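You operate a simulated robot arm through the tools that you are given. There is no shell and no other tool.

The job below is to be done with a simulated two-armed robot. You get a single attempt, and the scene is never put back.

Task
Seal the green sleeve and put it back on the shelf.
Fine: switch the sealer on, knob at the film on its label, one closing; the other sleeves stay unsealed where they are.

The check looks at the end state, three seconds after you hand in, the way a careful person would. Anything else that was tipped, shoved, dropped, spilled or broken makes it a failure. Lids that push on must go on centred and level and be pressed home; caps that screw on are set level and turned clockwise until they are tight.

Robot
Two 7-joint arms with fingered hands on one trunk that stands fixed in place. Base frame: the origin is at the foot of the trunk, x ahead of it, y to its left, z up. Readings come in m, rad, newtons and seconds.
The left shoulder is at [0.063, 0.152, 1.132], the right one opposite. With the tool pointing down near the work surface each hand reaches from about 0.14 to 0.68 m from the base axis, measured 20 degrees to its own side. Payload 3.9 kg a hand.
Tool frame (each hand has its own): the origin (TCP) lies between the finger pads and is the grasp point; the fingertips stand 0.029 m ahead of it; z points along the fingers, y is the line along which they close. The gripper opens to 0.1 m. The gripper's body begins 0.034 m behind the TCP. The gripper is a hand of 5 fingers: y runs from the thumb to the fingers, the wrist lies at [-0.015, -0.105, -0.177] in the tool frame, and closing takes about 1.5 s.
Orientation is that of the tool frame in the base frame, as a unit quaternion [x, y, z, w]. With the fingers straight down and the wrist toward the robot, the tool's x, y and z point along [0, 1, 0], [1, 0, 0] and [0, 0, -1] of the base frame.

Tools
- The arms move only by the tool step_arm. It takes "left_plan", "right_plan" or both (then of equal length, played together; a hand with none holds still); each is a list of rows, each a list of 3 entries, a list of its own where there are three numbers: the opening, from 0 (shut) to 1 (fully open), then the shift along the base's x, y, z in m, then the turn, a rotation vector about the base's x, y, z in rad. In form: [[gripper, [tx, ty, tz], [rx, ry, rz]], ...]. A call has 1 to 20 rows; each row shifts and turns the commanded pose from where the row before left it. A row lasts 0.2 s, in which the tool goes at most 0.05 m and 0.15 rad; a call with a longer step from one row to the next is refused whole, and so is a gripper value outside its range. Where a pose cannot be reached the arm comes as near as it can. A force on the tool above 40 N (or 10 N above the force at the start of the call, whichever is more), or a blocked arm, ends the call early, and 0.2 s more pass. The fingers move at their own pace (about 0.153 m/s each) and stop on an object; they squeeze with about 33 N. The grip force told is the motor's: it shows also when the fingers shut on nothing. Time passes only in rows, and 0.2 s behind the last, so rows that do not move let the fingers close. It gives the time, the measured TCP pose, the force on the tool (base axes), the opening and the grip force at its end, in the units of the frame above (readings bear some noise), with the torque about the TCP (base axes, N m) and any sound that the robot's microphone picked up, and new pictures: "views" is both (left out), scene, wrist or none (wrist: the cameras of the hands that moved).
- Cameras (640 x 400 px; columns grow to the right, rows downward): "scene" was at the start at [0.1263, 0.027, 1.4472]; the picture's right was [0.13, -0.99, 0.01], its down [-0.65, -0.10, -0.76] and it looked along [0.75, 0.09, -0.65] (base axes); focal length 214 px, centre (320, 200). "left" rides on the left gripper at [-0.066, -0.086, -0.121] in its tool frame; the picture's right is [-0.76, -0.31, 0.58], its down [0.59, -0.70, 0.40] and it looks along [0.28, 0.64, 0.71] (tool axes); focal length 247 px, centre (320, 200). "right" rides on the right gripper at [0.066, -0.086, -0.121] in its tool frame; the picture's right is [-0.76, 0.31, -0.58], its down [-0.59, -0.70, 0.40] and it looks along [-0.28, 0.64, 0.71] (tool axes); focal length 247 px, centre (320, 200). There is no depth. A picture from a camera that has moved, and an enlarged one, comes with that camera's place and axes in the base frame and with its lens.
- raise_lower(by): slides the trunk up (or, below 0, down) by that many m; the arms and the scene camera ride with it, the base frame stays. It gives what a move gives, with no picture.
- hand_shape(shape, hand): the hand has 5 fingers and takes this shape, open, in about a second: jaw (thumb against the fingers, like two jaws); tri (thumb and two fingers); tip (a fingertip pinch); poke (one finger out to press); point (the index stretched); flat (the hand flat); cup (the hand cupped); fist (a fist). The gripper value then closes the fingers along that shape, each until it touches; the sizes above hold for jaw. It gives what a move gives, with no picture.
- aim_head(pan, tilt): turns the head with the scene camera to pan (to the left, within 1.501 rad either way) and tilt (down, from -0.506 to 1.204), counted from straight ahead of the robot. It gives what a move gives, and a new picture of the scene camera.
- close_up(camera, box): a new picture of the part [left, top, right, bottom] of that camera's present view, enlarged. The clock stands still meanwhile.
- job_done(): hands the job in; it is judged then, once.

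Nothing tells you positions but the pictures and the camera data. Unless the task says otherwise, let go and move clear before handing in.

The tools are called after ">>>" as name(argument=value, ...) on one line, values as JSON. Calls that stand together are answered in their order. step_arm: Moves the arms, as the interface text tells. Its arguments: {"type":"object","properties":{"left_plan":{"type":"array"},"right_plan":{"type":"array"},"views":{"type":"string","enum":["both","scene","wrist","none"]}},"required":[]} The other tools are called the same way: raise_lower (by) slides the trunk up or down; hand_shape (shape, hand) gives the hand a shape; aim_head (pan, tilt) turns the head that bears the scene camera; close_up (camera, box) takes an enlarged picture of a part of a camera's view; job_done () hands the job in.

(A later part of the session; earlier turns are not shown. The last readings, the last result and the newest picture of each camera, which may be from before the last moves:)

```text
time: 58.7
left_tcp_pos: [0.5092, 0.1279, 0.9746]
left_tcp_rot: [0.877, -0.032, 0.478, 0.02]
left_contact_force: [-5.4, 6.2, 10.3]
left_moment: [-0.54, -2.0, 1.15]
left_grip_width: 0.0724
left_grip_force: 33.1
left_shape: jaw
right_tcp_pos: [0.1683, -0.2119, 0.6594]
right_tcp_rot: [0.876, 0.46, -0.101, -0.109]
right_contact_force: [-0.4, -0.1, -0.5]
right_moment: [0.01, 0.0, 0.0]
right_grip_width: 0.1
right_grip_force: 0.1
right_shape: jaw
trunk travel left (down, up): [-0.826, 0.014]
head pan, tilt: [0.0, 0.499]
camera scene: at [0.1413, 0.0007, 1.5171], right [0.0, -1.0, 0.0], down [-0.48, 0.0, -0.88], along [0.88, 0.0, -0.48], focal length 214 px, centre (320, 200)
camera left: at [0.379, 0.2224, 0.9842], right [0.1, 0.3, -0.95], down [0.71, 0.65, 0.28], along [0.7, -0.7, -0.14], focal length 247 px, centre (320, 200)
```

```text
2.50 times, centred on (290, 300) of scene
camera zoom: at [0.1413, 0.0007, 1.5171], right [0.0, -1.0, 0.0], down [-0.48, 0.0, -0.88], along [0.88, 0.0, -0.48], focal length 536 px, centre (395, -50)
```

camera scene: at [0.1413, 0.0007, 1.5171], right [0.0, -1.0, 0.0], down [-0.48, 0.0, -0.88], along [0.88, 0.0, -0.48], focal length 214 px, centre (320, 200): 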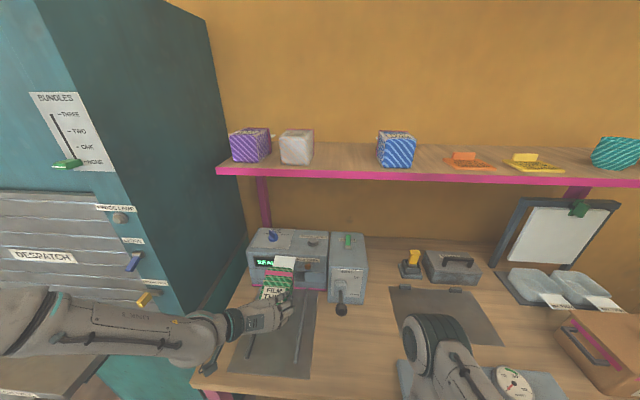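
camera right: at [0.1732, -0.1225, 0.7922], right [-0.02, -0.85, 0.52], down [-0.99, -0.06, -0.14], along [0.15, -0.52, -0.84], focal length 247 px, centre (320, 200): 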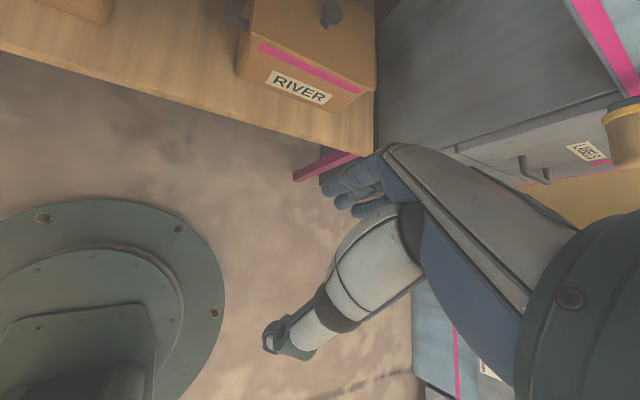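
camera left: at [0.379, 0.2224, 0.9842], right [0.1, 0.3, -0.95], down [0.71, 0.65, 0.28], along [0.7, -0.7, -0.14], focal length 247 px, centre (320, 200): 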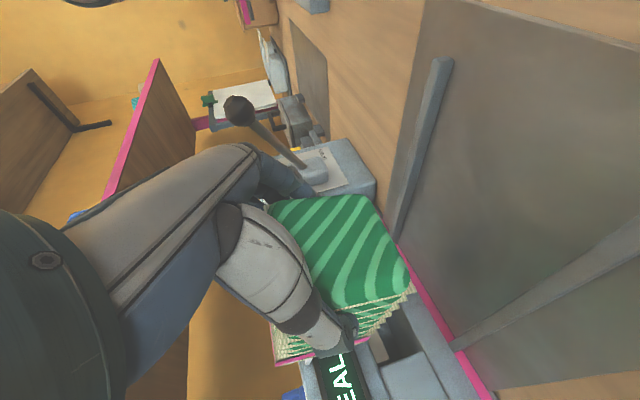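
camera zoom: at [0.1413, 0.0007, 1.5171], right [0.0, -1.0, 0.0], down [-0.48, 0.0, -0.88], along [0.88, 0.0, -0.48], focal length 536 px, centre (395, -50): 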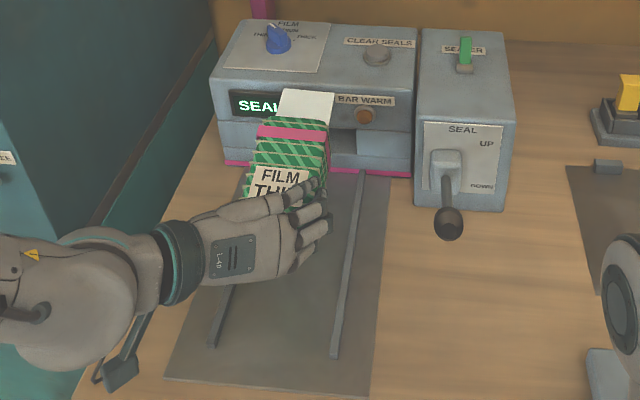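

A contact force appeared: the tongue seems longer than I assumed and caught the machine's front edge, tilting the sleeve in the grip. I'll go back up immediately and then move back from the machine.

>>> step_arm(left_plan=[[0.4, [-0.01, 0, 0.02], [0, 0, 0]], [0.4, [-0.01, 0, 0.04], [0, 0, 0]], [0.4, [-0.01, 0, 0.04], [0, 0, 0]]], views="both")

>>> close_up(camera="scene", box=[220, 200, 380, 300])

```text
time: 59.5
left_tcp_pos: [0.4789, 0.1235, 1.0705]
left_tcp_rot: [0.879, -0.034, 0.476, 0.018]
left_contact_force: [-0.3, -1.2, -2.3]
left_moment: [0.03, 0.18, -0.01]
left_grip_width: 0.0713
left_grip_force: 33.3
left_shape: jaw
right_tcp_pos: [0.1679, -0.2147, 0.6585]
right_tcp_rot: [0.875, 0.459, -0.101, -0.111]
right_contact_force: [-0.3, 0.4, -0.6]
right_moment: [0.01, -0.02, -0.03]
right_grip_width: 0.1001
right_grip_force: 0.1
right_shape: jaw
trunk travel left (down, up): [-0.826, 0.014]
head pan, tilt: [0.0, 0.499]
camera scene: at [0.142, -0.0034, 1.5167], right [0.0, -1.0, 0.0], down [-0.48, 0.0, -0.88], along [0.88, 0.0, -0.48], focal length 214 px, centre (320, 200)
camera left: at [0.3488, 0.2188, 1.0827], right [0.09, 0.3, -0.95], down [0.71, 0.65, 0.28], along [0.7, -0.7, -0.15], focal length 247 px, centre (320, 200)
```

scene: 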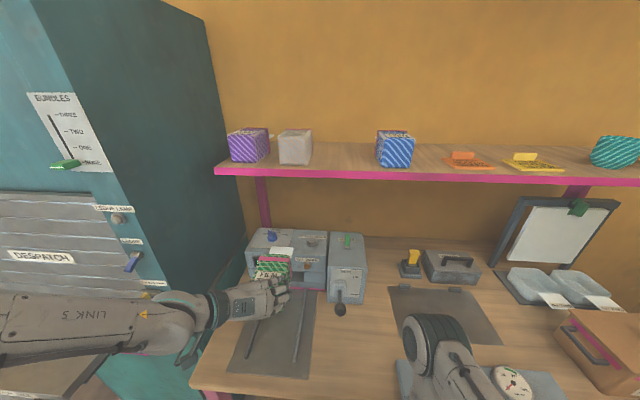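
left: 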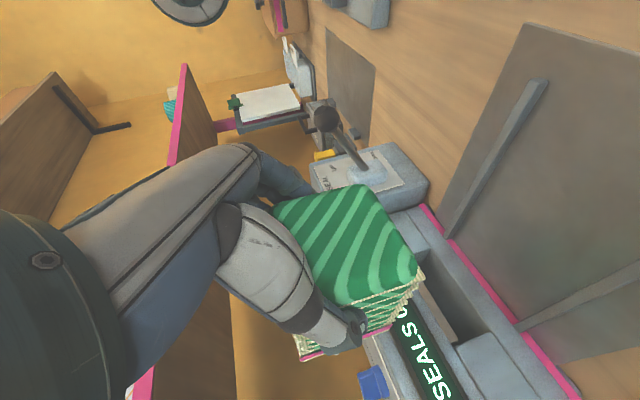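

```text
4.00 times, centred on (300, 250) of scene
camera zoom: at [0.142, -0.0034, 1.5167], right [0.0, -1.0, 0.0], down [-0.48, 0.0, -0.88], along [0.88, 0.0, -0.48], focal length 858 px, centre (400, 0)
```

zoom: 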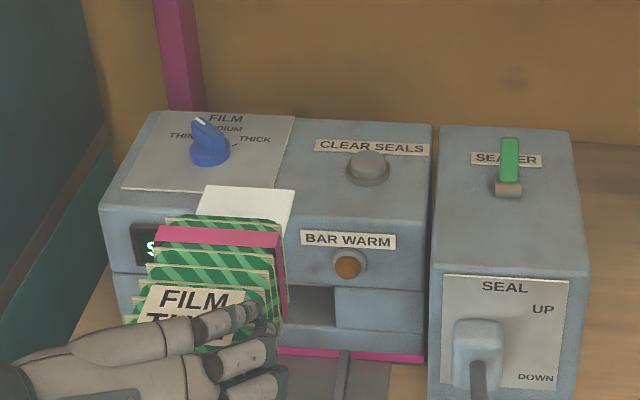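

The contact is gone and the sleeve still hangs firmly. The tongue reaches about 0.18 m ahead of the TCP. I'll check whether the sleeve has slipped relative to the hand.

>>> close_up(camera="left", box=[250, 160, 450, 380])

>>> step_arm(left_plan=[[0.4, [-0.015, 0.003, 0], [0, 0, 0]], [0.4, [-0.015, 0.003, 0], [0, 0, 0]]], views="both")

```text
1.82 times, centred on (350, 270) of left
camera zoom: at [0.3488, 0.2188, 1.0827], right [0.09, 0.3, -0.95], down [0.71, 0.65, 0.28], along [0.7, -0.7, -0.15], focal length 449 px, centre (266, 73)
```

zoom: 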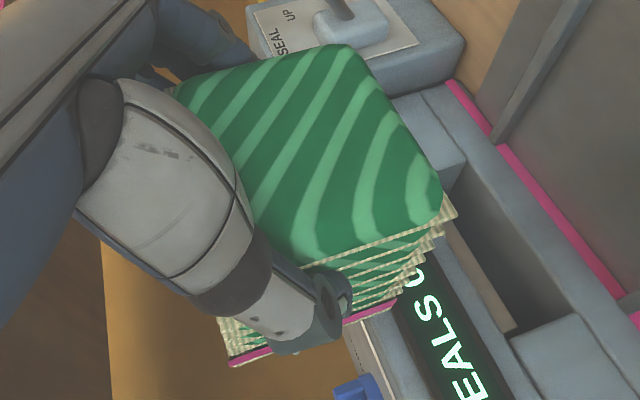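

```text
time: 60.1
left_tcp_pos: [0.4522, 0.1331, 1.0708]
left_tcp_rot: [0.879, -0.034, 0.475, 0.02]
left_contact_force: [0.2, 1.3, -2.0]
left_moment: [-0.03, 0.16, -0.01]
left_grip_width: 0.0714
left_grip_force: 32.7
left_shape: jaw
left hand out of reach, approached as far as the arm can: row 2
right_tcp_pos: [0.1687, -0.2116, 0.6586]
right_tcp_rot: [0.875, 0.459, -0.103, -0.11]
right_contact_force: [1.1, -0.5, 0.7]
right_moment: [0.03, 0.02, 0.0]
right_grip_width: 0.1
right_grip_force: 0.0
right_shape: jaw
trunk travel left (down, up): [-0.826, 0.014]
head pan, tilt: [0.0, 0.499]
camera scene: at [0.1432, -0.0001, 1.5167], right [0.0, -1.0, 0.0], down [-0.48, 0.0, -0.88], along [0.88, 0.0, -0.48], focal length 214 px, centre (320, 200)
camera left: at [0.323, 0.2281, 1.0825], right [0.09, 0.3, -0.95], down [0.71, 0.65, 0.27], along [0.7, -0.7, -0.15], focal length 247 px, centre (320, 200)
```

scene: 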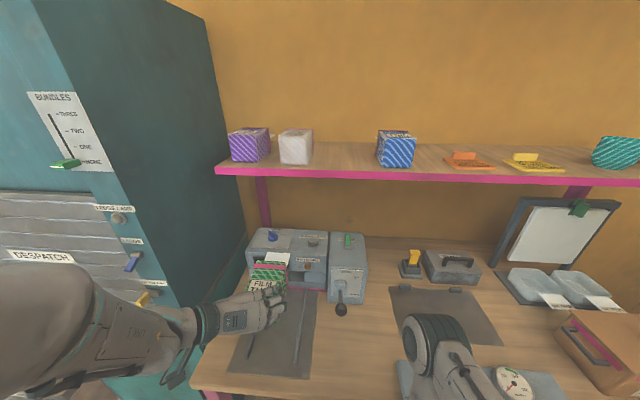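
left: 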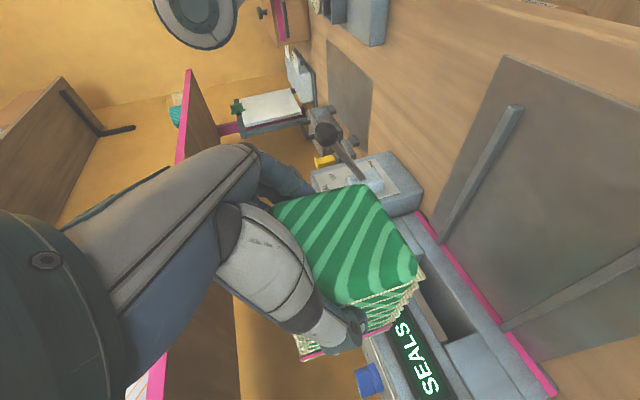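

The sleeve has shifted less than 3 mm in the hand. I'll descend here, well short of the machine, in stages.

>>> step_arm(left_plan=[[0.4, [0, 0, -0.03], [0, 0, 0]], [0.4, [0, 0, -0.04], [0, 0, 0]], [0.4, [0, 0, -0.04], [0, 0, 0]], [0.4, [0, 0, -0.03], [0, 0, 0]]], views="both")

>>> close_up(camera="scene", box=[200, 220, 360, 380])

```text
time: 61.1
left_tcp_pos: [0.453, 0.1332, 0.9318]
left_tcp_rot: [0.879, -0.033, 0.476, 0.018]
left_contact_force: [-0.2, 0.7, -2.9]
left_moment: [0.02, 0.16, 0.0]
left_grip_width: 0.0715
left_grip_force: 33.0
left_shape: jaw
right_tcp_pos: [0.1696, -0.212, 0.6585]
right_tcp_rot: [0.875, 0.46, -0.103, -0.11]
right_contact_force: [0.1, 0.6, 0.6]
right_moment: [-0.02, 0.04, -0.02]
right_grip_width: 0.1
right_grip_force: 0.0
right_shape: jaw
trunk travel left (down, up): [-0.826, 0.014]
head pan, tilt: [0.0, 0.499]
camera scene: at [0.1449, -0.0006, 1.5165], right [0.0, -1.0, 0.0], down [-0.48, 0.0, -0.88], along [0.88, 0.0, -0.48], focal length 214 px, centre (320, 200)
camera left: at [0.3228, 0.2292, 0.9424], right [0.09, 0.3, -0.95], down [0.71, 0.65, 0.27], along [0.7, -0.7, -0.15], focal length 247 px, centre (320, 200)
```

scene: 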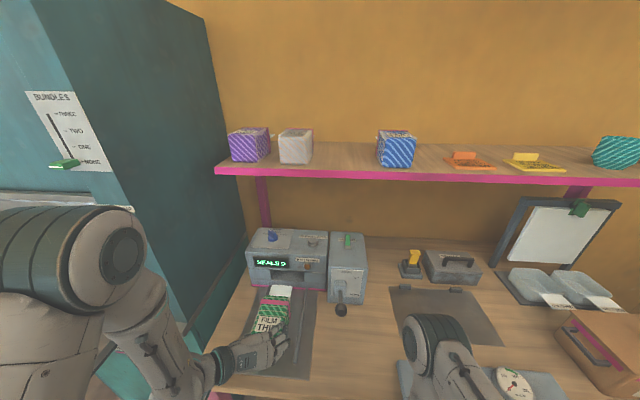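
left: 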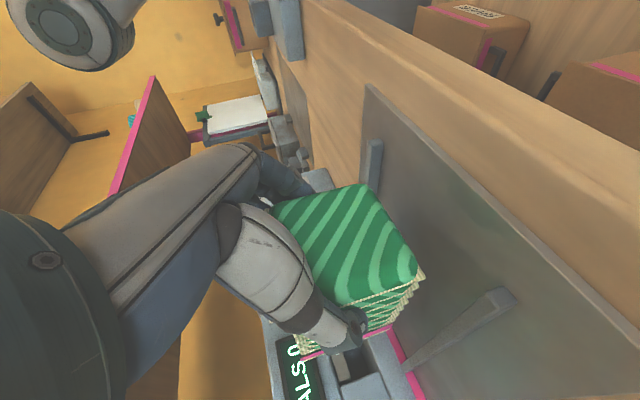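

```text
2.50 times, centred on (280, 300) of scene
camera zoom: at [0.1449, -0.0006, 1.5165], right [0.0, -1.0, 0.0], down [-0.48, 0.0, -0.88], along [0.88, 0.0, -0.48], focal length 536 px, centre (420, -50)
```

zoom: 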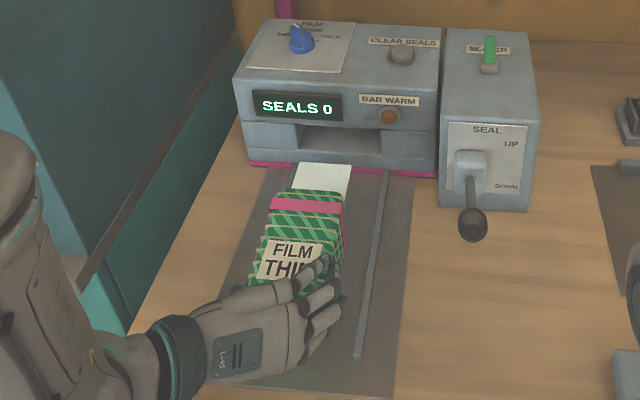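

The tongue points at the slot but sits about 1 cm left of the centreline. I'll shift right and lower gently until the tray takes the weight.

>>> step_arm(left_plan=[[0.4, [0, -0.011, 0], [0, 0, 0]], [0.4, [0, 0, -0.012], [0, 0, 0]], [0.4, [0, 0, -0.008], [0, 0, 0]]], views="none")

>>> step_arm(left_plan=[[0.4, [0, 0, -0.004], [0, 0, 0]], [0.4, [0, 0, 0], [0, 0, 0]]], views="both")

>>> close_up(camera="scene", box=[200, 220, 360, 380])

```text
time: 61.9
left_tcp_pos: [0.4512, 0.1228, 0.9121]
left_tcp_rot: [0.878, -0.033, 0.477, 0.019]
left_contact_force: [0.4, -0.4, -2.8]
left_moment: [-0.03, 0.16, -0.02]
left_grip_width: 0.0718
left_grip_force: 33.4
left_shape: jaw
right_tcp_pos: [0.1696, -0.2117, 0.6586]
right_tcp_rot: [0.876, 0.459, -0.102, -0.11]
right_contact_force: [0.4, -0.1, 0.9]
right_moment: [0.0, -0.02, -0.05]
right_grip_width: 0.1
right_grip_force: 0.0
right_shape: jaw
trunk travel left (down, up): [-0.826, 0.014]
head pan, tilt: [0.0, 0.499]
```

```text
time: 62.5
left_tcp_pos: [0.4523, 0.1224, 0.906]
left_tcp_rot: [0.879, -0.034, 0.476, 0.019]
left_contact_force: [0.2, -1.0, -3.0]
left_moment: [-0.02, 0.12, 0.02]
left_grip_width: 0.0713
left_grip_force: 32.3
left_shape: jaw
right_tcp_pos: [0.1689, -0.2131, 0.6585]
right_tcp_rot: [0.876, 0.459, -0.101, -0.11]
right_contact_force: [0.9, 0.6, 0.3]
right_moment: [0.01, 0.0, -0.02]
right_grip_width: 0.1
right_grip_force: 0.0
right_shape: jaw
trunk travel left (down, up): [-0.826, 0.014]
head pan, tilt: [0.0, 0.499]
camera scene: at [0.1436, -0.0012, 1.5166], right [0.0, -1.0, 0.0], down [-0.48, 0.0, -0.88], along [0.88, 0.0, -0.48], focal length 214 px, centre (320, 200)
camera left: at [0.3225, 0.2174, 0.9184], right [0.09, 0.3, -0.95], down [0.71, 0.65, 0.27], along [0.7, -0.7, -0.15], focal length 247 px, centre (320, 200)
```

scene: 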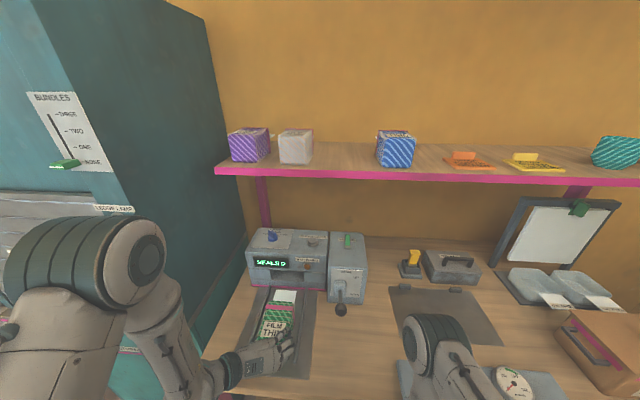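
left: 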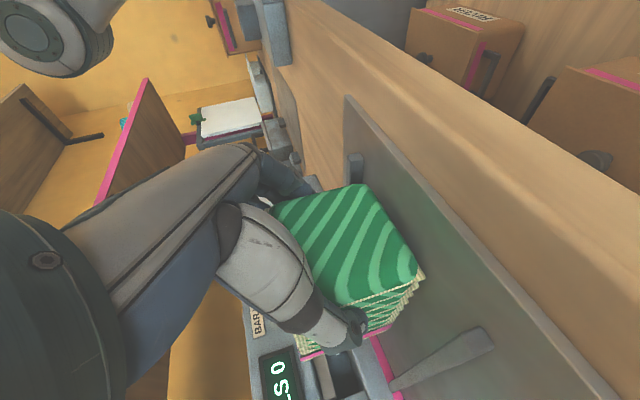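

```text
2.50 times, centred on (280, 300) of scene
camera zoom: at [0.1436, -0.0012, 1.5166], right [0.0, -1.0, 0.0], down [-0.48, 0.0, -0.88], along [0.88, 0.0, -0.48], focal length 536 px, centre (420, -50)
```

zoom: 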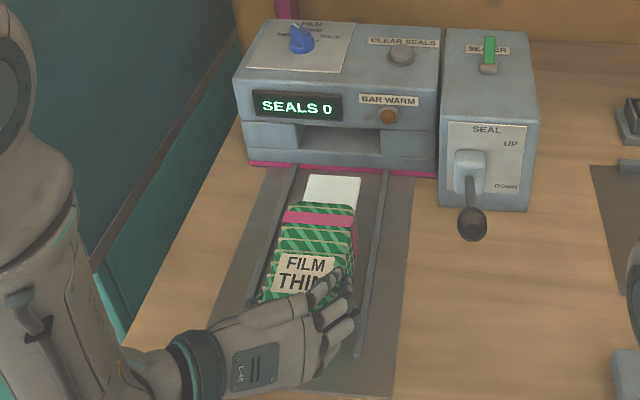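

>>> step_arm(left_plan=[[0.4, [0, 0, -0.004], [0, 0, 0]], [0.4, [0, 0, -0.003], [0, 0, 0]], [0.4, [0, 0, 0], [0, 0, 0]]], views="none")

```text
time: 63.3
left_tcp_pos: [0.4518, 0.1222, 0.9019]
left_tcp_rot: [0.878, -0.032, 0.477, 0.02]
left_contact_force: [-0.8, 2.5, 14.6]
left_moment: [-0.1, 0.32, 0.03]
left_grip_width: 0.0714
left_grip_force: 33.1
left_shape: jaw
right_tcp_pos: [0.1684, -0.213, 0.6583]
right_tcp_rot: [0.876, 0.46, -0.101, -0.109]
right_contact_force: [-0.6, 0.8, 0.0]
right_moment: [0.02, 0.01, -0.04]
right_grip_width: 0.0996
right_grip_force: 0.1
right_shape: jaw
trunk travel left (down, up): [-0.826, 0.014]
head pan, tilt: [0.0, 0.499]
```

The tray supports the sleeve at TCP z ≈ 0.902. I'll lift 3 mm, level a touch, and slide in along the rails in small steps, watching the force.

>>> step_arm(left_plan=[[0.4, [0, 0, 0.004], [0, 0.02, 0]], [0.4, [0.015, -0.0012, 0], [0, 0, 0]], [0.4, [0.015, -0.0012, 0], [0, 0, 0]], [0.4, [0.015, -0.0012, 0], [0, 0, 0]]], views="both")

>>> close_up(camera="scene", box=[230, 220, 350, 340])

>>> close_up(camera="left", box=[230, 240, 470, 400])

```text
time: 64.3
left_tcp_pos: [0.4967, 0.118, 0.9039]
left_tcp_rot: [0.883, -0.034, 0.467, 0.02]
left_contact_force: [-0.7, -0.8, -2.3]
left_moment: [-0.01, 0.17, 0.03]
left_grip_width: 0.0716
left_grip_force: 33.0
left_shape: jaw
right_tcp_pos: [0.1688, -0.2125, 0.6585]
right_tcp_rot: [0.876, 0.459, -0.102, -0.11]
right_contact_force: [-0.2, -0.9, 0.6]
right_moment: [0.05, -0.01, 0.03]
right_grip_width: 0.1
right_grip_force: 0.0
right_shape: jaw
trunk travel left (down, up): [-0.826, 0.014]
head pan, tilt: [0.0, 0.499]
camera scene: at [0.1441, -0.0013, 1.5165], right [0.0, -1.0, 0.0], down [-0.48, 0.0, -0.88], along [0.88, 0.0, -0.48], focal length 214 px, centre (320, 200)
camera left: at [0.3683, 0.2127, 0.9179], right [0.07, 0.3, -0.95], down [0.71, 0.65, 0.26], along [0.7, -0.7, -0.17], focal length 247 px, centre (320, 200)
```

scene: 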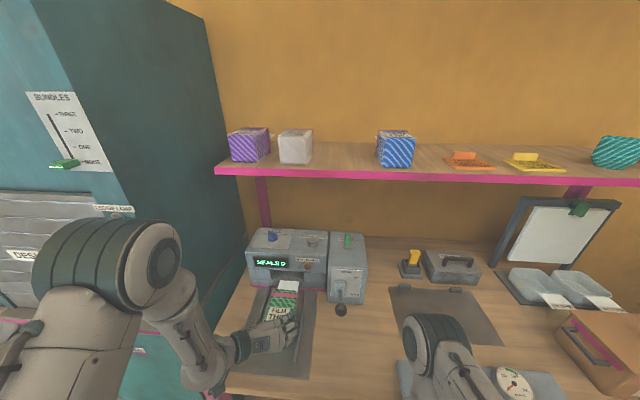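
left: 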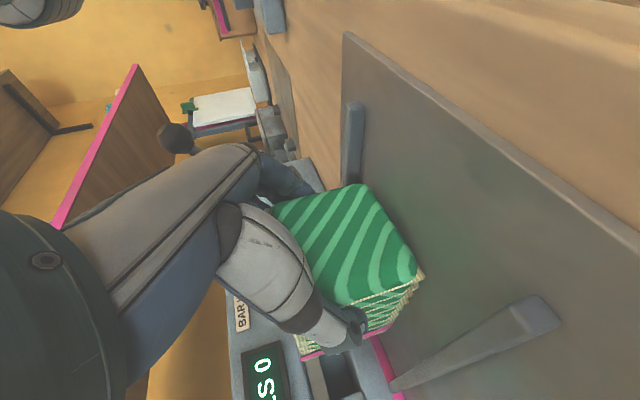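

```text
3.33 times, centred on (290, 280) of scene
camera zoom: at [0.1441, -0.0013, 1.5165], right [0.0, -1.0, 0.0], down [-0.48, 0.0, -0.88], along [0.88, 0.0, -0.48], focal length 715 px, centre (420, -67)
```

zoom: 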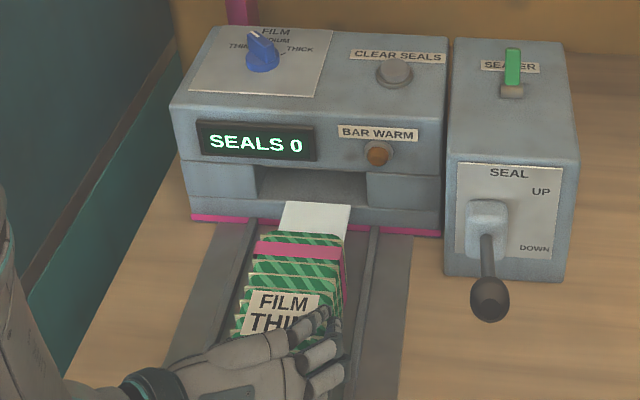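

```text
2.50 times, centred on (350, 320) of left
camera zoom: at [0.3683, 0.2127, 0.9179], right [0.07, 0.3, -0.95], down [0.71, 0.65, 0.26], along [0.7, -0.7, -0.17], focal length 617 px, centre (245, -100)
```

zoom: 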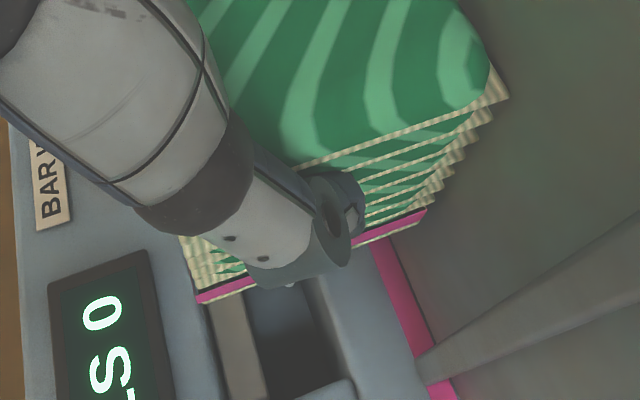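

The tongue is centred on the slot mouth. Advancing in small steps.

>>> step_arm(left_plan=[[0.4, [0.012, -0.0009, 0], [0, 0, 0]], [0.4, [0.012, -0.0009, 0], [0, 0, 0]]], views="none")

>>> close_up(camera="scene", box=[240, 230, 336, 326])

```text
time: 64.9
left_tcp_pos: [0.5212, 0.1166, 0.9044]
left_tcp_rot: [0.883, -0.033, 0.467, 0.019]
left_contact_force: [-1.0, -1.1, -2.6]
left_moment: [0.01, 0.15, 0.0]
left_grip_width: 0.0717
left_grip_force: 33.5
left_shape: jaw
right_tcp_pos: [0.1704, -0.2124, 0.6592]
right_tcp_rot: [0.876, 0.459, -0.101, -0.11]
right_contact_force: [0.3, -0.4, 0.5]
right_moment: [0.02, -0.03, -0.03]
right_grip_width: 0.1002
right_grip_force: 0.1
right_shape: jaw
trunk travel left (down, up): [-0.826, 0.014]
head pan, tilt: [0.0, 0.499]
```

```text
4.17 times, centred on (288, 278) of scene
camera zoom: at [0.1439, -0.0012, 1.5166], right [0.0, -1.0, 0.0], down [-0.48, 0.0, -0.88], along [0.88, 0.0, -0.48], focal length 894 px, centre (453, -125)
```

zoom: 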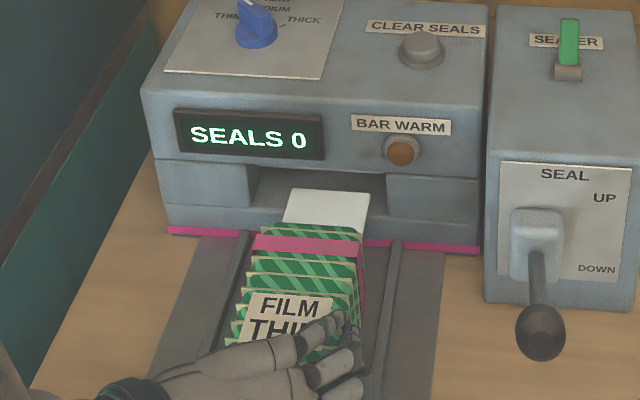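

>>> step_arm(left_plan=[[0.4, [0.012, -0.0009, 0], [0, 0, 0]], [0.4, [0.012, -0.0009, 0], [0, 0, 0]], [0.4, [0.012, -0.0009, 0], [0, 0, 0]]], views="none")

>>> close_up(camera="scene", box=[240, 230, 336, 326])

>>> close_up(camera="left", box=[150, 200, 470, 400])

```text
time: 65.7
left_tcp_pos: [0.5561, 0.1124, 0.9034]
left_tcp_rot: [0.883, -0.034, 0.467, 0.019]
left_contact_force: [-2.3, 0.3, 0.9]
left_moment: [0.08, 0.26, 0.04]
left_grip_width: 0.0714
left_grip_force: 33.0
left_shape: jaw
right_tcp_pos: [0.1704, -0.2124, 0.658]
right_tcp_rot: [0.875, 0.46, -0.102, -0.109]
right_contact_force: [0.2, 0.6, -0.5]
right_moment: [-0.02, 0.0, -0.02]
right_grip_width: 0.1
right_grip_force: 0.1
right_shape: jaw
trunk travel left (down, up): [-0.826, 0.014]
head pan, tilt: [0.0, 0.499]
```

```text
4.17 times, centred on (288, 278) of scene
camera zoom: at [0.1437, -0.0012, 1.5167], right [0.0, -1.0, 0.0], down [-0.48, 0.0, -0.88], along [0.88, 0.0, -0.48], focal length 894 px, centre (453, -125)
```

zoom: 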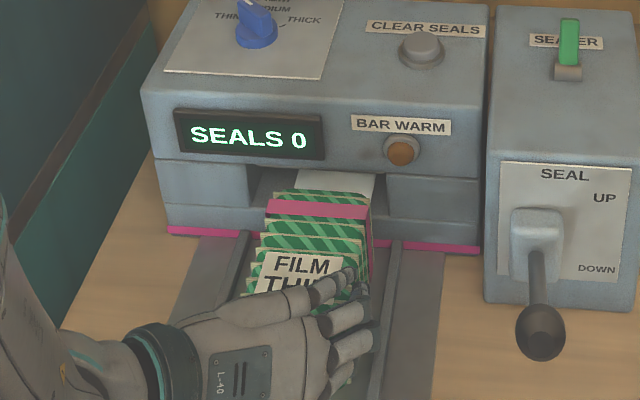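

```text
2.00 times, centred on (310, 300) of left
camera zoom: at [0.427, 0.2084, 0.9166], right [0.07, 0.3, -0.95], down [0.71, 0.65, 0.26], along [0.7, -0.7, -0.16], focal length 494 px, centre (340, 0)
```

zoom: 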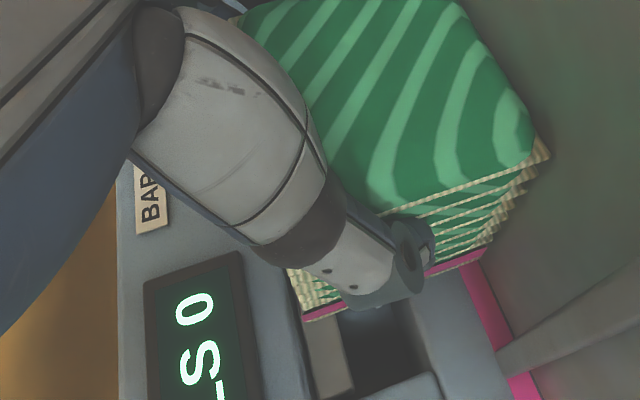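

>>> step_arm(left_plan=[[0.4, [0.008, -0.0006, 0], [0, 0, 0]], [0.4, [0.008, -0.0006, 0], [0, 0, 0]]], views="none")

>>> close_up(camera="scene", box=[240, 230, 336, 326])

>>> close_up(camera="left", box=[270, 250, 430, 370])

```text
time: 66.3
left_tcp_pos: [0.5654, 0.1127, 0.9038]
left_tcp_rot: [0.884, -0.035, 0.466, 0.019]
left_contact_force: [-33.8, 2.3, 5.4]
left_moment: [0.49, 0.22, 0.35]
left_grip_width: 0.0713
left_grip_force: 33.3
left_shape: jaw
right_tcp_pos: [0.1658, -0.2115, 0.6588]
right_tcp_rot: [0.876, 0.46, -0.098, -0.107]
right_contact_force: [-0.3, -0.2, 0.1]
right_moment: [0.01, -0.04, -0.01]
right_grip_width: 0.1001
right_grip_force: 0.0
right_shape: jaw
trunk travel left (down, up): [-0.826, 0.014]
head pan, tilt: [0.0, 0.499]
```

```text
4.17 times, centred on (288, 278) of scene
camera zoom: at [0.1359, -0.0007, 1.5174], right [0.0, -1.0, 0.0], down [-0.47, 0.0, -0.88], along [0.88, 0.0, -0.47], focal length 894 px, centre (453, -125)
```

zoom: 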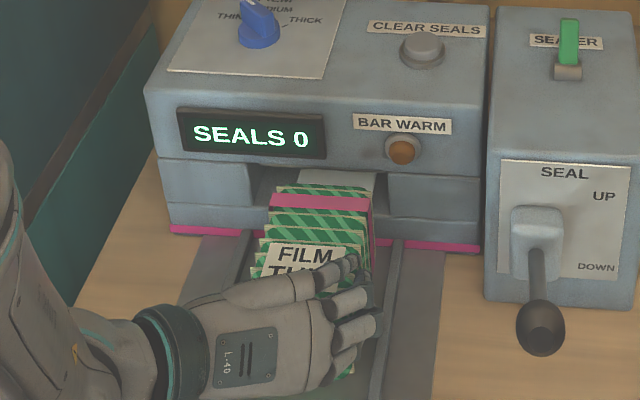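

```text
3.33 times, centred on (350, 310) of left
camera zoom: at [0.4359, 0.2082, 0.9183], right [0.07, 0.3, -0.95], down [0.72, 0.65, 0.26], along [0.69, -0.7, -0.17], focal length 823 px, centre (220, -167)
```

zoom: 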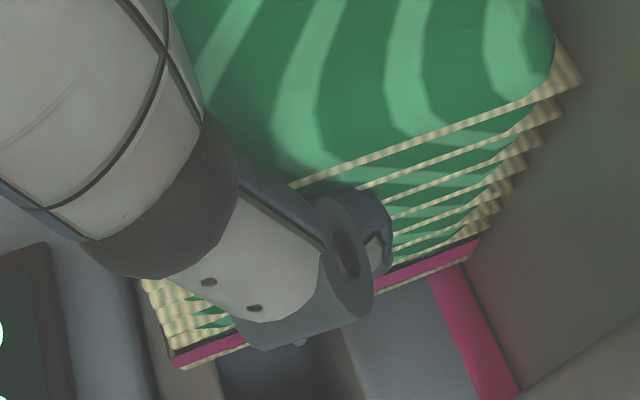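

The sleeve has reached its stop (34 N push-back). I'll ease off a few millimetres and release it gently.

>>> step_arm(left_plan=[[0.4, [-0.007, 0.0005, 0], [0, 0, 0]], [0.4, [0, 0, 0], [0, 0, 0]]], views="none")

>>> step_arm(left_plan=[[0.75, [0, 0, 0], [0, 0, 0]], [0.85, [0, 0, 0], [0, 0, 0]], [0.95, [0, 0, 0], [0, 0, 0]], [1, [0, 0, 0], [0, 0, 0]], [1, [0, 0, 0], [0, 0, 0]]], views="both")

>>> close_up(camera="scene", box=[240, 230, 336, 326])

```text
time: 66.9
left_tcp_pos: [0.5644, 0.1116, 0.9057]
left_tcp_rot: [0.883, -0.033, 0.469, 0.02]
left_contact_force: [-11.6, 0.2, -2.5]
left_moment: [0.13, 0.28, -0.11]
left_grip_width: 0.071
left_grip_force: 33.2
left_shape: jaw
right_tcp_pos: [0.1687, -0.2117, 0.659]
right_tcp_rot: [0.876, 0.46, -0.101, -0.11]
right_contact_force: [-0.1, 0.3, 1.0]
right_moment: [0.02, -0.01, 0.01]
right_grip_width: 0.0999
right_grip_force: 0.0
right_shape: jaw
trunk travel left (down, up): [-0.826, 0.014]
head pan, tilt: [0.0, 0.499]
```

```text
time: 68.1
left_tcp_pos: [0.5644, 0.1129, 0.9049]
left_tcp_rot: [0.883, -0.033, 0.467, 0.02]
left_contact_force: [-0.4, 0.4, 0.4]
left_moment: [0.0, 0.01, 0.01]
left_grip_width: 0.0998
left_grip_force: 0.0
left_shape: jaw
right_tcp_pos: [0.1685, -0.2123, 0.659]
right_tcp_rot: [0.876, 0.459, -0.101, -0.11]
right_contact_force: [-0.1, 0.0, 0.4]
right_moment: [0.0, -0.01, 0.01]
right_grip_width: 0.1001
right_grip_force: 0.2
right_shape: jaw
trunk travel left (down, up): [-0.826, 0.014]
head pan, tilt: [0.0, 0.499]
camera scene: at [0.1432, -0.0009, 1.5167], right [0.0, -1.0, 0.0], down [-0.48, 0.0, -0.88], along [0.88, 0.0, -0.48], focal length 214 px, centre (320, 200)
camera left: at [0.4359, 0.2083, 0.9183], right [0.08, 0.3, -0.95], down [0.71, 0.65, 0.26], along [0.7, -0.7, -0.16], focal length 247 px, centre (320, 200)
```

scene: 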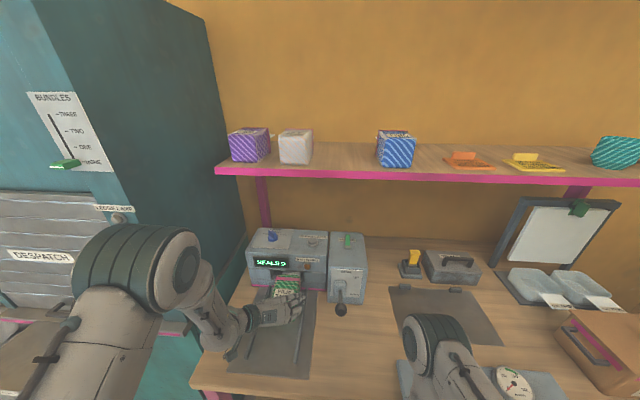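
left: 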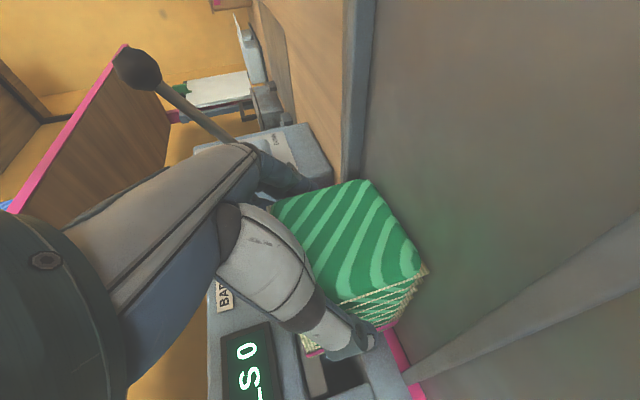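

```text
4.17 times, centred on (288, 278) of scene
camera zoom: at [0.1432, -0.0009, 1.5167], right [0.0, -1.0, 0.0], down [-0.48, 0.0, -0.88], along [0.88, 0.0, -0.48], focal length 894 px, centre (453, -125)
```

zoom: 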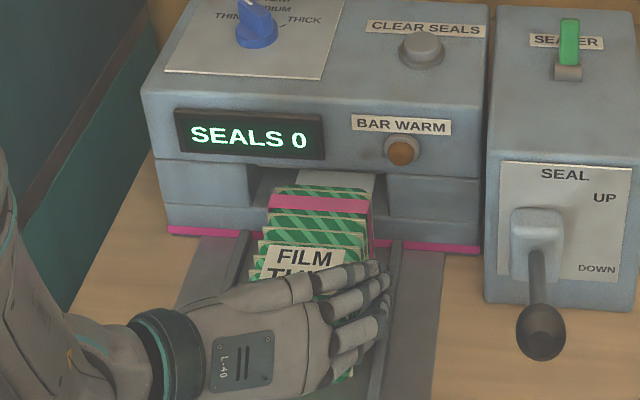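

The sleeve stands in the tray with its tongue in the slot. I'll back the hand straight out and up.

>>> step_arm(left_plan=[[1, [-0.02, 0.0015, 0], [0, 0, 0]], [1, [-0.03, 0.0023, 0.002], [0, 0, 0]], [1, [-0.03, 0.0023, 0.005], [0, 0, 0]], [1, [-0.01, 0, 0.04], [0, 0, 0]], [1, [0, 0, 0.045], [0, 0, 0]], [1, [0.01, 0, 0.045], [0, 0, 0]]], views="both")

>>> close_up(camera="scene", box=[230, 220, 370, 320])

```text
time: 69.5
left_tcp_pos: [0.4845, 0.1185, 1.0405]
left_tcp_rot: [0.883, -0.033, 0.468, 0.019]
left_contact_force: [-0.2, -0.6, 0.2]
left_moment: [-0.01, 0.0, -0.02]
left_grip_width: 0.0996
left_grip_force: 0.0
left_shape: jaw
right_tcp_pos: [0.1683, -0.2118, 0.6584]
right_tcp_rot: [0.876, 0.459, -0.101, -0.11]
right_contact_force: [-0.6, -0.4, -0.7]
right_moment: [0.01, -0.03, 0.03]
right_grip_width: 0.1001
right_grip_force: 0.0
right_shape: jaw
trunk travel left (down, up): [-0.826, 0.014]
head pan, tilt: [0.0, 0.499]
camera scene: at [0.1421, -0.0017, 1.5167], right [0.0, -1.0, 0.0], down [-0.48, 0.0, -0.88], along [0.88, 0.0, -0.48], focal length 214 px, centre (320, 200)
camera left: at [0.3544, 0.2141, 1.0547], right [0.07, 0.3, -0.95], down [0.71, 0.65, 0.26], along [0.7, -0.7, -0.16], focal length 247 px, centre (320, 200)
```

scene: 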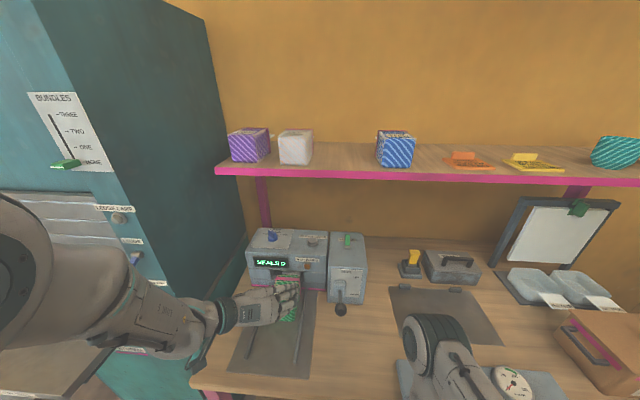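
left: 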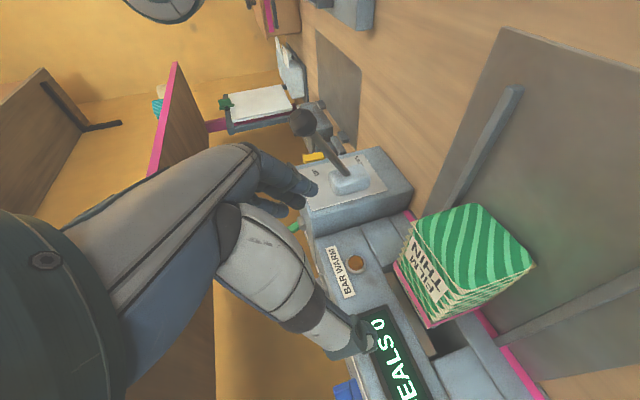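

```text
4.00 times, centred on (300, 270) of scene
camera zoom: at [0.1421, -0.0017, 1.5167], right [0.0, -1.0, 0.0], down [-0.48, 0.0, -0.88], along [0.88, 0.0, -0.48], focal length 858 px, centre (400, -80)
```

zoom: 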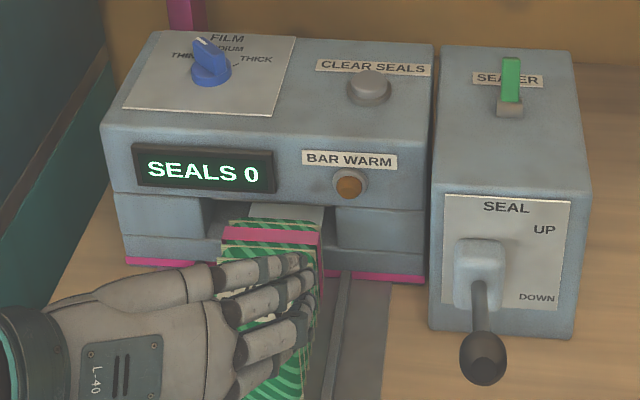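

The sleeve is seated straight between the rails. The lamp is still unlit, so meanwhile I'll bring the open hand above the lever ball.

>>> step_arm(left_plan=[[1, [0, 0, 0.04], [0, 0, 0]], [1, [0, -0.02, 0.03], [0, 0, 0]], [1, [0, -0.04, 0], [0, 0, 0]], [1, [0, -0.04, 0], [0, 0, 0]], [1, [0, -0.04, 0], [0, 0, 0]], [1, [0.005, -0.033, 0], [0, 0, 0]]], views="both")

>>> close_up(camera="scene", box=[230, 220, 390, 320])

```text
time: 70.9
left_tcp_pos: [0.5087, -0.0439, 1.0932]
left_tcp_rot: [0.884, -0.033, 0.466, 0.02]
left_contact_force: [-0.6, 0.3, -0.5]
left_moment: [0.0, -0.02, -0.01]
left_grip_width: 0.0999
left_grip_force: 0.1
left_shape: jaw
left hand out of reach, approached as far as the arm can: row 2, 3
right_tcp_pos: [0.1672, -0.212, 0.6589]
right_tcp_rot: [0.875, 0.46, -0.102, -0.11]
right_contact_force: [-0.1, 0.7, 0.5]
right_moment: [0.01, 0.0, 0.0]
right_grip_width: 0.0999
right_grip_force: 0.0
right_shape: jaw
trunk travel left (down, up): [-0.826, 0.014]
head pan, tilt: [0.0, 0.499]
camera scene: at [0.1432, -0.0005, 1.5167], right [0.0, -1.0, 0.0], down [-0.48, 0.0, -0.88], along [0.88, 0.0, -0.48], focal length 214 px, centre (320, 200)
camera left: at [0.3779, 0.0501, 1.1063], right [0.07, 0.3, -0.95], down [0.71, 0.65, 0.26], along [0.7, -0.7, -0.16], focal length 247 px, centre (320, 200)
```

scene: 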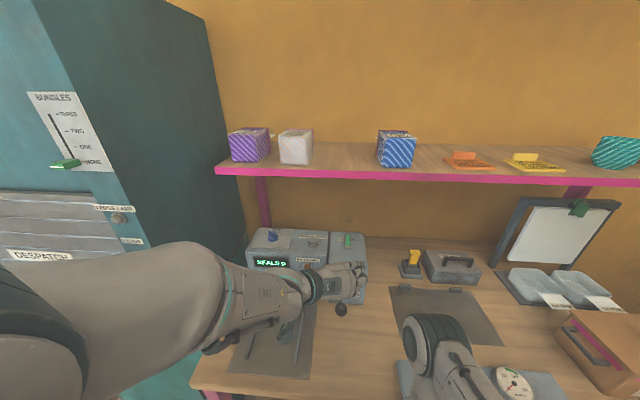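
left: 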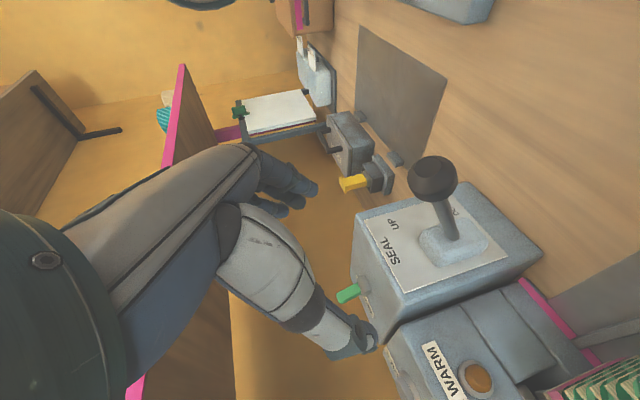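

```text
4.00 times, centred on (310, 270) of scene
camera zoom: at [0.1432, -0.0005, 1.5167], right [0.0, -1.0, 0.0], down [-0.48, 0.0, -0.88], along [0.88, 0.0, -0.48], focal length 858 px, centre (360, -80)
```

zoom: 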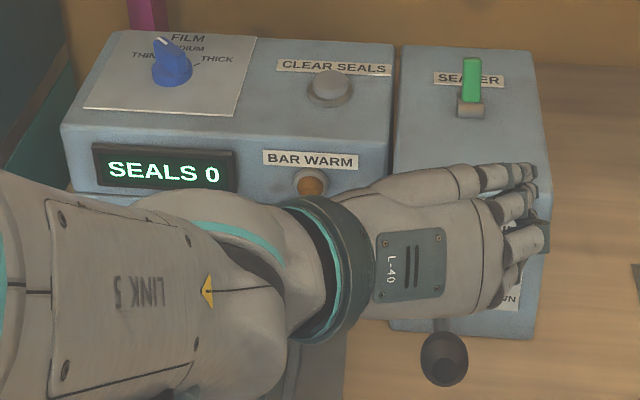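

The lever ball is at (0.492, -0.054, 1.003). I'll wait here for the BAR WARM lamp before touching the lever.

>>> step_arm(left_plan=[[1, [0, 0, 0], [0, 0, 0]], [1, [0, 0, 0], [0, 0, 0]], [1, [0, 0, 0], [0, 0, 0]], [1, [0, 0, 0], [0, 0, 0]], [1, [0, 0, 0], [0, 0, 0]], [1, [0, 0, 0], [0, 0, 0]], [1, [0, 0, 0], [0, 0, 0]], [1, [0, 0, 0], [0, 0, 0]], [1, [0, 0, 0], [0, 0, 0]], [1, [0, 0, 0], [0, 0, 0]], [1, [0, 0, 0], [0, 0, 0]], [1, [0, 0, 0], [0, 0, 0]], [1, [0, 0, 0], [0, 0, 0]], [1, [0, 0, 0], [0, 0, 0]], [1, [0, 0, 0], [0, 0, 0]], [1, [0, 0, 0], [0, 0, 0]], [1, [0, 0, 0], [0, 0, 0]], [1, [0, 0, 0], [0, 0, 0]], [1, [0, 0, 0], [0, 0, 0]], [1, [0, 0, 0], [0, 0, 0]]], views="none")

>>> close_up(camera="left", box=[380, 320, 560, 400])

>>> close_up(camera="scene", box=[230, 220, 390, 320])

```text
time: 75.1
left_tcp_pos: [0.5076, -0.0442, 1.0937]
left_tcp_rot: [0.884, -0.033, 0.467, 0.02]
left_contact_force: [0.1, -0.8, 0.5]
left_moment: [0.0, -0.01, -0.01]
left_grip_width: 0.0998
left_grip_force: 0.1
left_shape: jaw
right_tcp_pos: [0.1686, -0.212, 0.6591]
right_tcp_rot: [0.875, 0.459, -0.102, -0.11]
right_contact_force: [-0.1, 0.6, 0.9]
right_moment: [0.0, 0.0, 0.01]
right_grip_width: 0.0998
right_grip_force: 0.1
right_shape: jaw
trunk travel left (down, up): [-0.826, 0.014]
head pan, tilt: [0.0, 0.499]
```

```text
3.56 times, centred on (470, 360) of left
camera zoom: at [0.3782, 0.0501, 1.1062], right [0.07, 0.3, -0.95], down [0.71, 0.65, 0.26], along [0.7, -0.7, -0.16], focal length 878 px, centre (-213, -369)
```

zoom: 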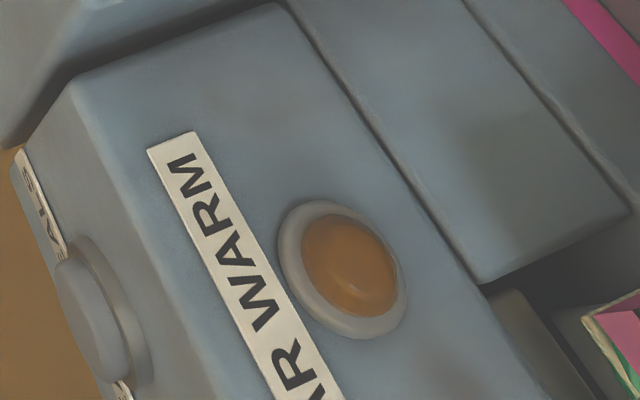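

```text
4.00 times, centred on (310, 270) of scene
camera zoom: at [0.1435, -0.0011, 1.5166], right [0.0, -1.0, 0.0], down [-0.48, 0.0, -0.88], along [0.88, 0.0, -0.48], focal length 858 px, centre (360, -80)
```

zoom: 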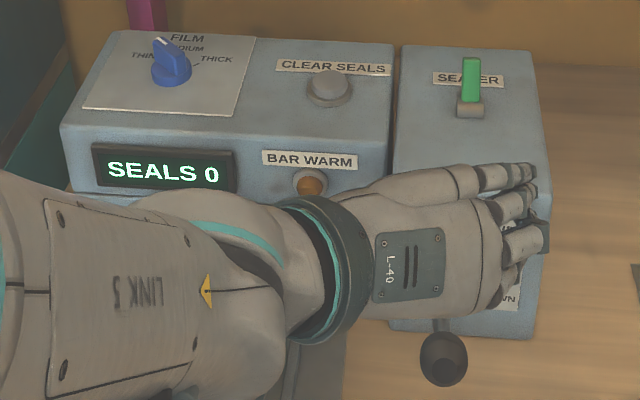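

Lamp still dull amber. Waiting more.

>>> step_arm(left_plan=[[1, [0, 0, 0], [0, 0, 0]], [1, [0, 0, 0], [0, 0, 0]], [1, [0, 0, 0], [0, 0, 0]], [1, [0, 0, 0], [0, 0, 0]], [1, [0, 0, 0], [0, 0, 0]], [1, [0, 0, 0], [0, 0, 0]], [1, [0, 0, 0], [0, 0, 0]], [1, [0, 0, 0], [0, 0, 0]], [1, [0, 0, 0], [0, 0, 0]], [1, [0, 0, 0], [0, 0, 0]], [1, [0, 0, 0], [0, 0, 0]], [1, [0, 0, 0], [0, 0, 0]], [1, [0, 0, 0], [0, 0, 0]], [1, [0, 0, 0], [0, 0, 0]], [1, [0, 0, 0], [0, 0, 0]], [1, [0, 0, 0], [0, 0, 0]], [1, [0, 0, 0], [0, 0, 0]], [1, [0, 0, 0], [0, 0, 0]], [1, [0, 0, 0], [0, 0, 0]], [1, [0, 0, 0], [0, 0, 0]]], views="none")

>>> step_arm(left_plan=[[1, [0, 0, 0], [0, 0, 0]], [1, [0, 0, 0], [0, 0, 0]], [1, [0, 0, 0], [0, 0, 0]], [1, [0, 0, 0], [0, 0, 0]], [1, [0, 0, 0], [0, 0, 0]], [1, [0, 0, 0], [0, 0, 0]], [1, [0, 0, 0], [0, 0, 0]], [1, [0, 0, 0], [0, 0, 0]], [1, [0, 0, 0], [0, 0, 0]], [1, [0, 0, 0], [0, 0, 0]], [1, [0, 0, 0], [0, 0, 0]], [1, [0, 0, 0], [0, 0, 0]], [1, [0, 0, 0], [0, 0, 0]], [1, [0, 0, 0], [0, 0, 0]], [1, [0, 0, 0], [0, 0, 0]], [1, [0, 0, 0], [0, 0, 0]], [1, [0, 0, 0], [0, 0, 0]], [1, [0, 0, 0], [0, 0, 0]], [1, [0, 0, 0], [0, 0, 0]], [1, [0, 0, 0], [0, 0, 0]]], views="none")

>>> close_up(camera="left", box=[380, 320, 560, 400])

```text
time: 79.3
left_tcp_pos: [0.5082, -0.0457, 1.0924]
left_tcp_rot: [0.883, -0.034, 0.467, 0.019]
left_contact_force: [1.1, -0.5, -0.6]
left_moment: [-0.01, 0.01, -0.02]
left_grip_width: 0.0998
left_grip_force: 0.0
left_shape: jaw
right_tcp_pos: [0.1696, -0.2123, 0.658]
right_tcp_rot: [0.876, 0.459, -0.101, -0.11]
right_contact_force: [-0.6, 0.4, -0.6]
right_moment: [-0.02, -0.03, 0.0]
right_grip_width: 0.1002
right_grip_force: 0.1
right_shape: jaw
trunk travel left (down, up): [-0.826, 0.014]
head pan, tilt: [0.0, 0.499]
```

```text
time: 83.5
left_tcp_pos: [0.5072, -0.0459, 1.092]
left_tcp_rot: [0.883, -0.033, 0.467, 0.019]
left_contact_force: [0.4, -0.4, -0.2]
left_moment: [-0.02, 0.03, 0.04]
left_grip_width: 0.0999
left_grip_force: 0.0
left_shape: jaw
right_tcp_pos: [0.1682, -0.2121, 0.6594]
right_tcp_rot: [0.875, 0.46, -0.102, -0.11]
right_contact_force: [-0.9, -0.5, 0.1]
right_moment: [-0.02, 0.01, -0.03]
right_grip_width: 0.0999
right_grip_force: 0.1
right_shape: jaw
trunk travel left (down, up): [-0.826, 0.014]
head pan, tilt: [0.0, 0.499]
```

```text
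3.56 times, centred on (470, 360) of left
camera zoom: at [0.3782, 0.0501, 1.1062], right [0.07, 0.3, -0.95], down [0.71, 0.65, 0.26], along [0.7, -0.7, -0.16], focal length 878 px, centre (-213, -369)
```

zoom: 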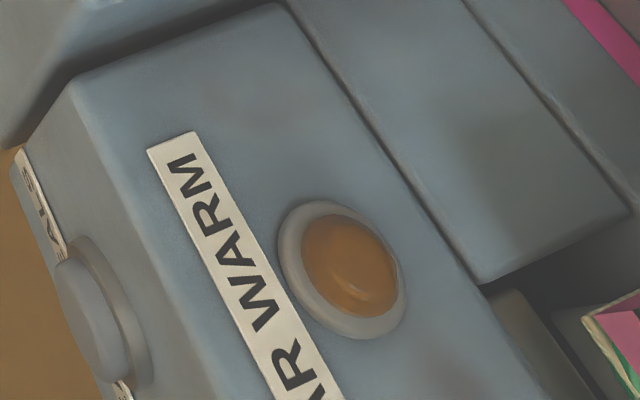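

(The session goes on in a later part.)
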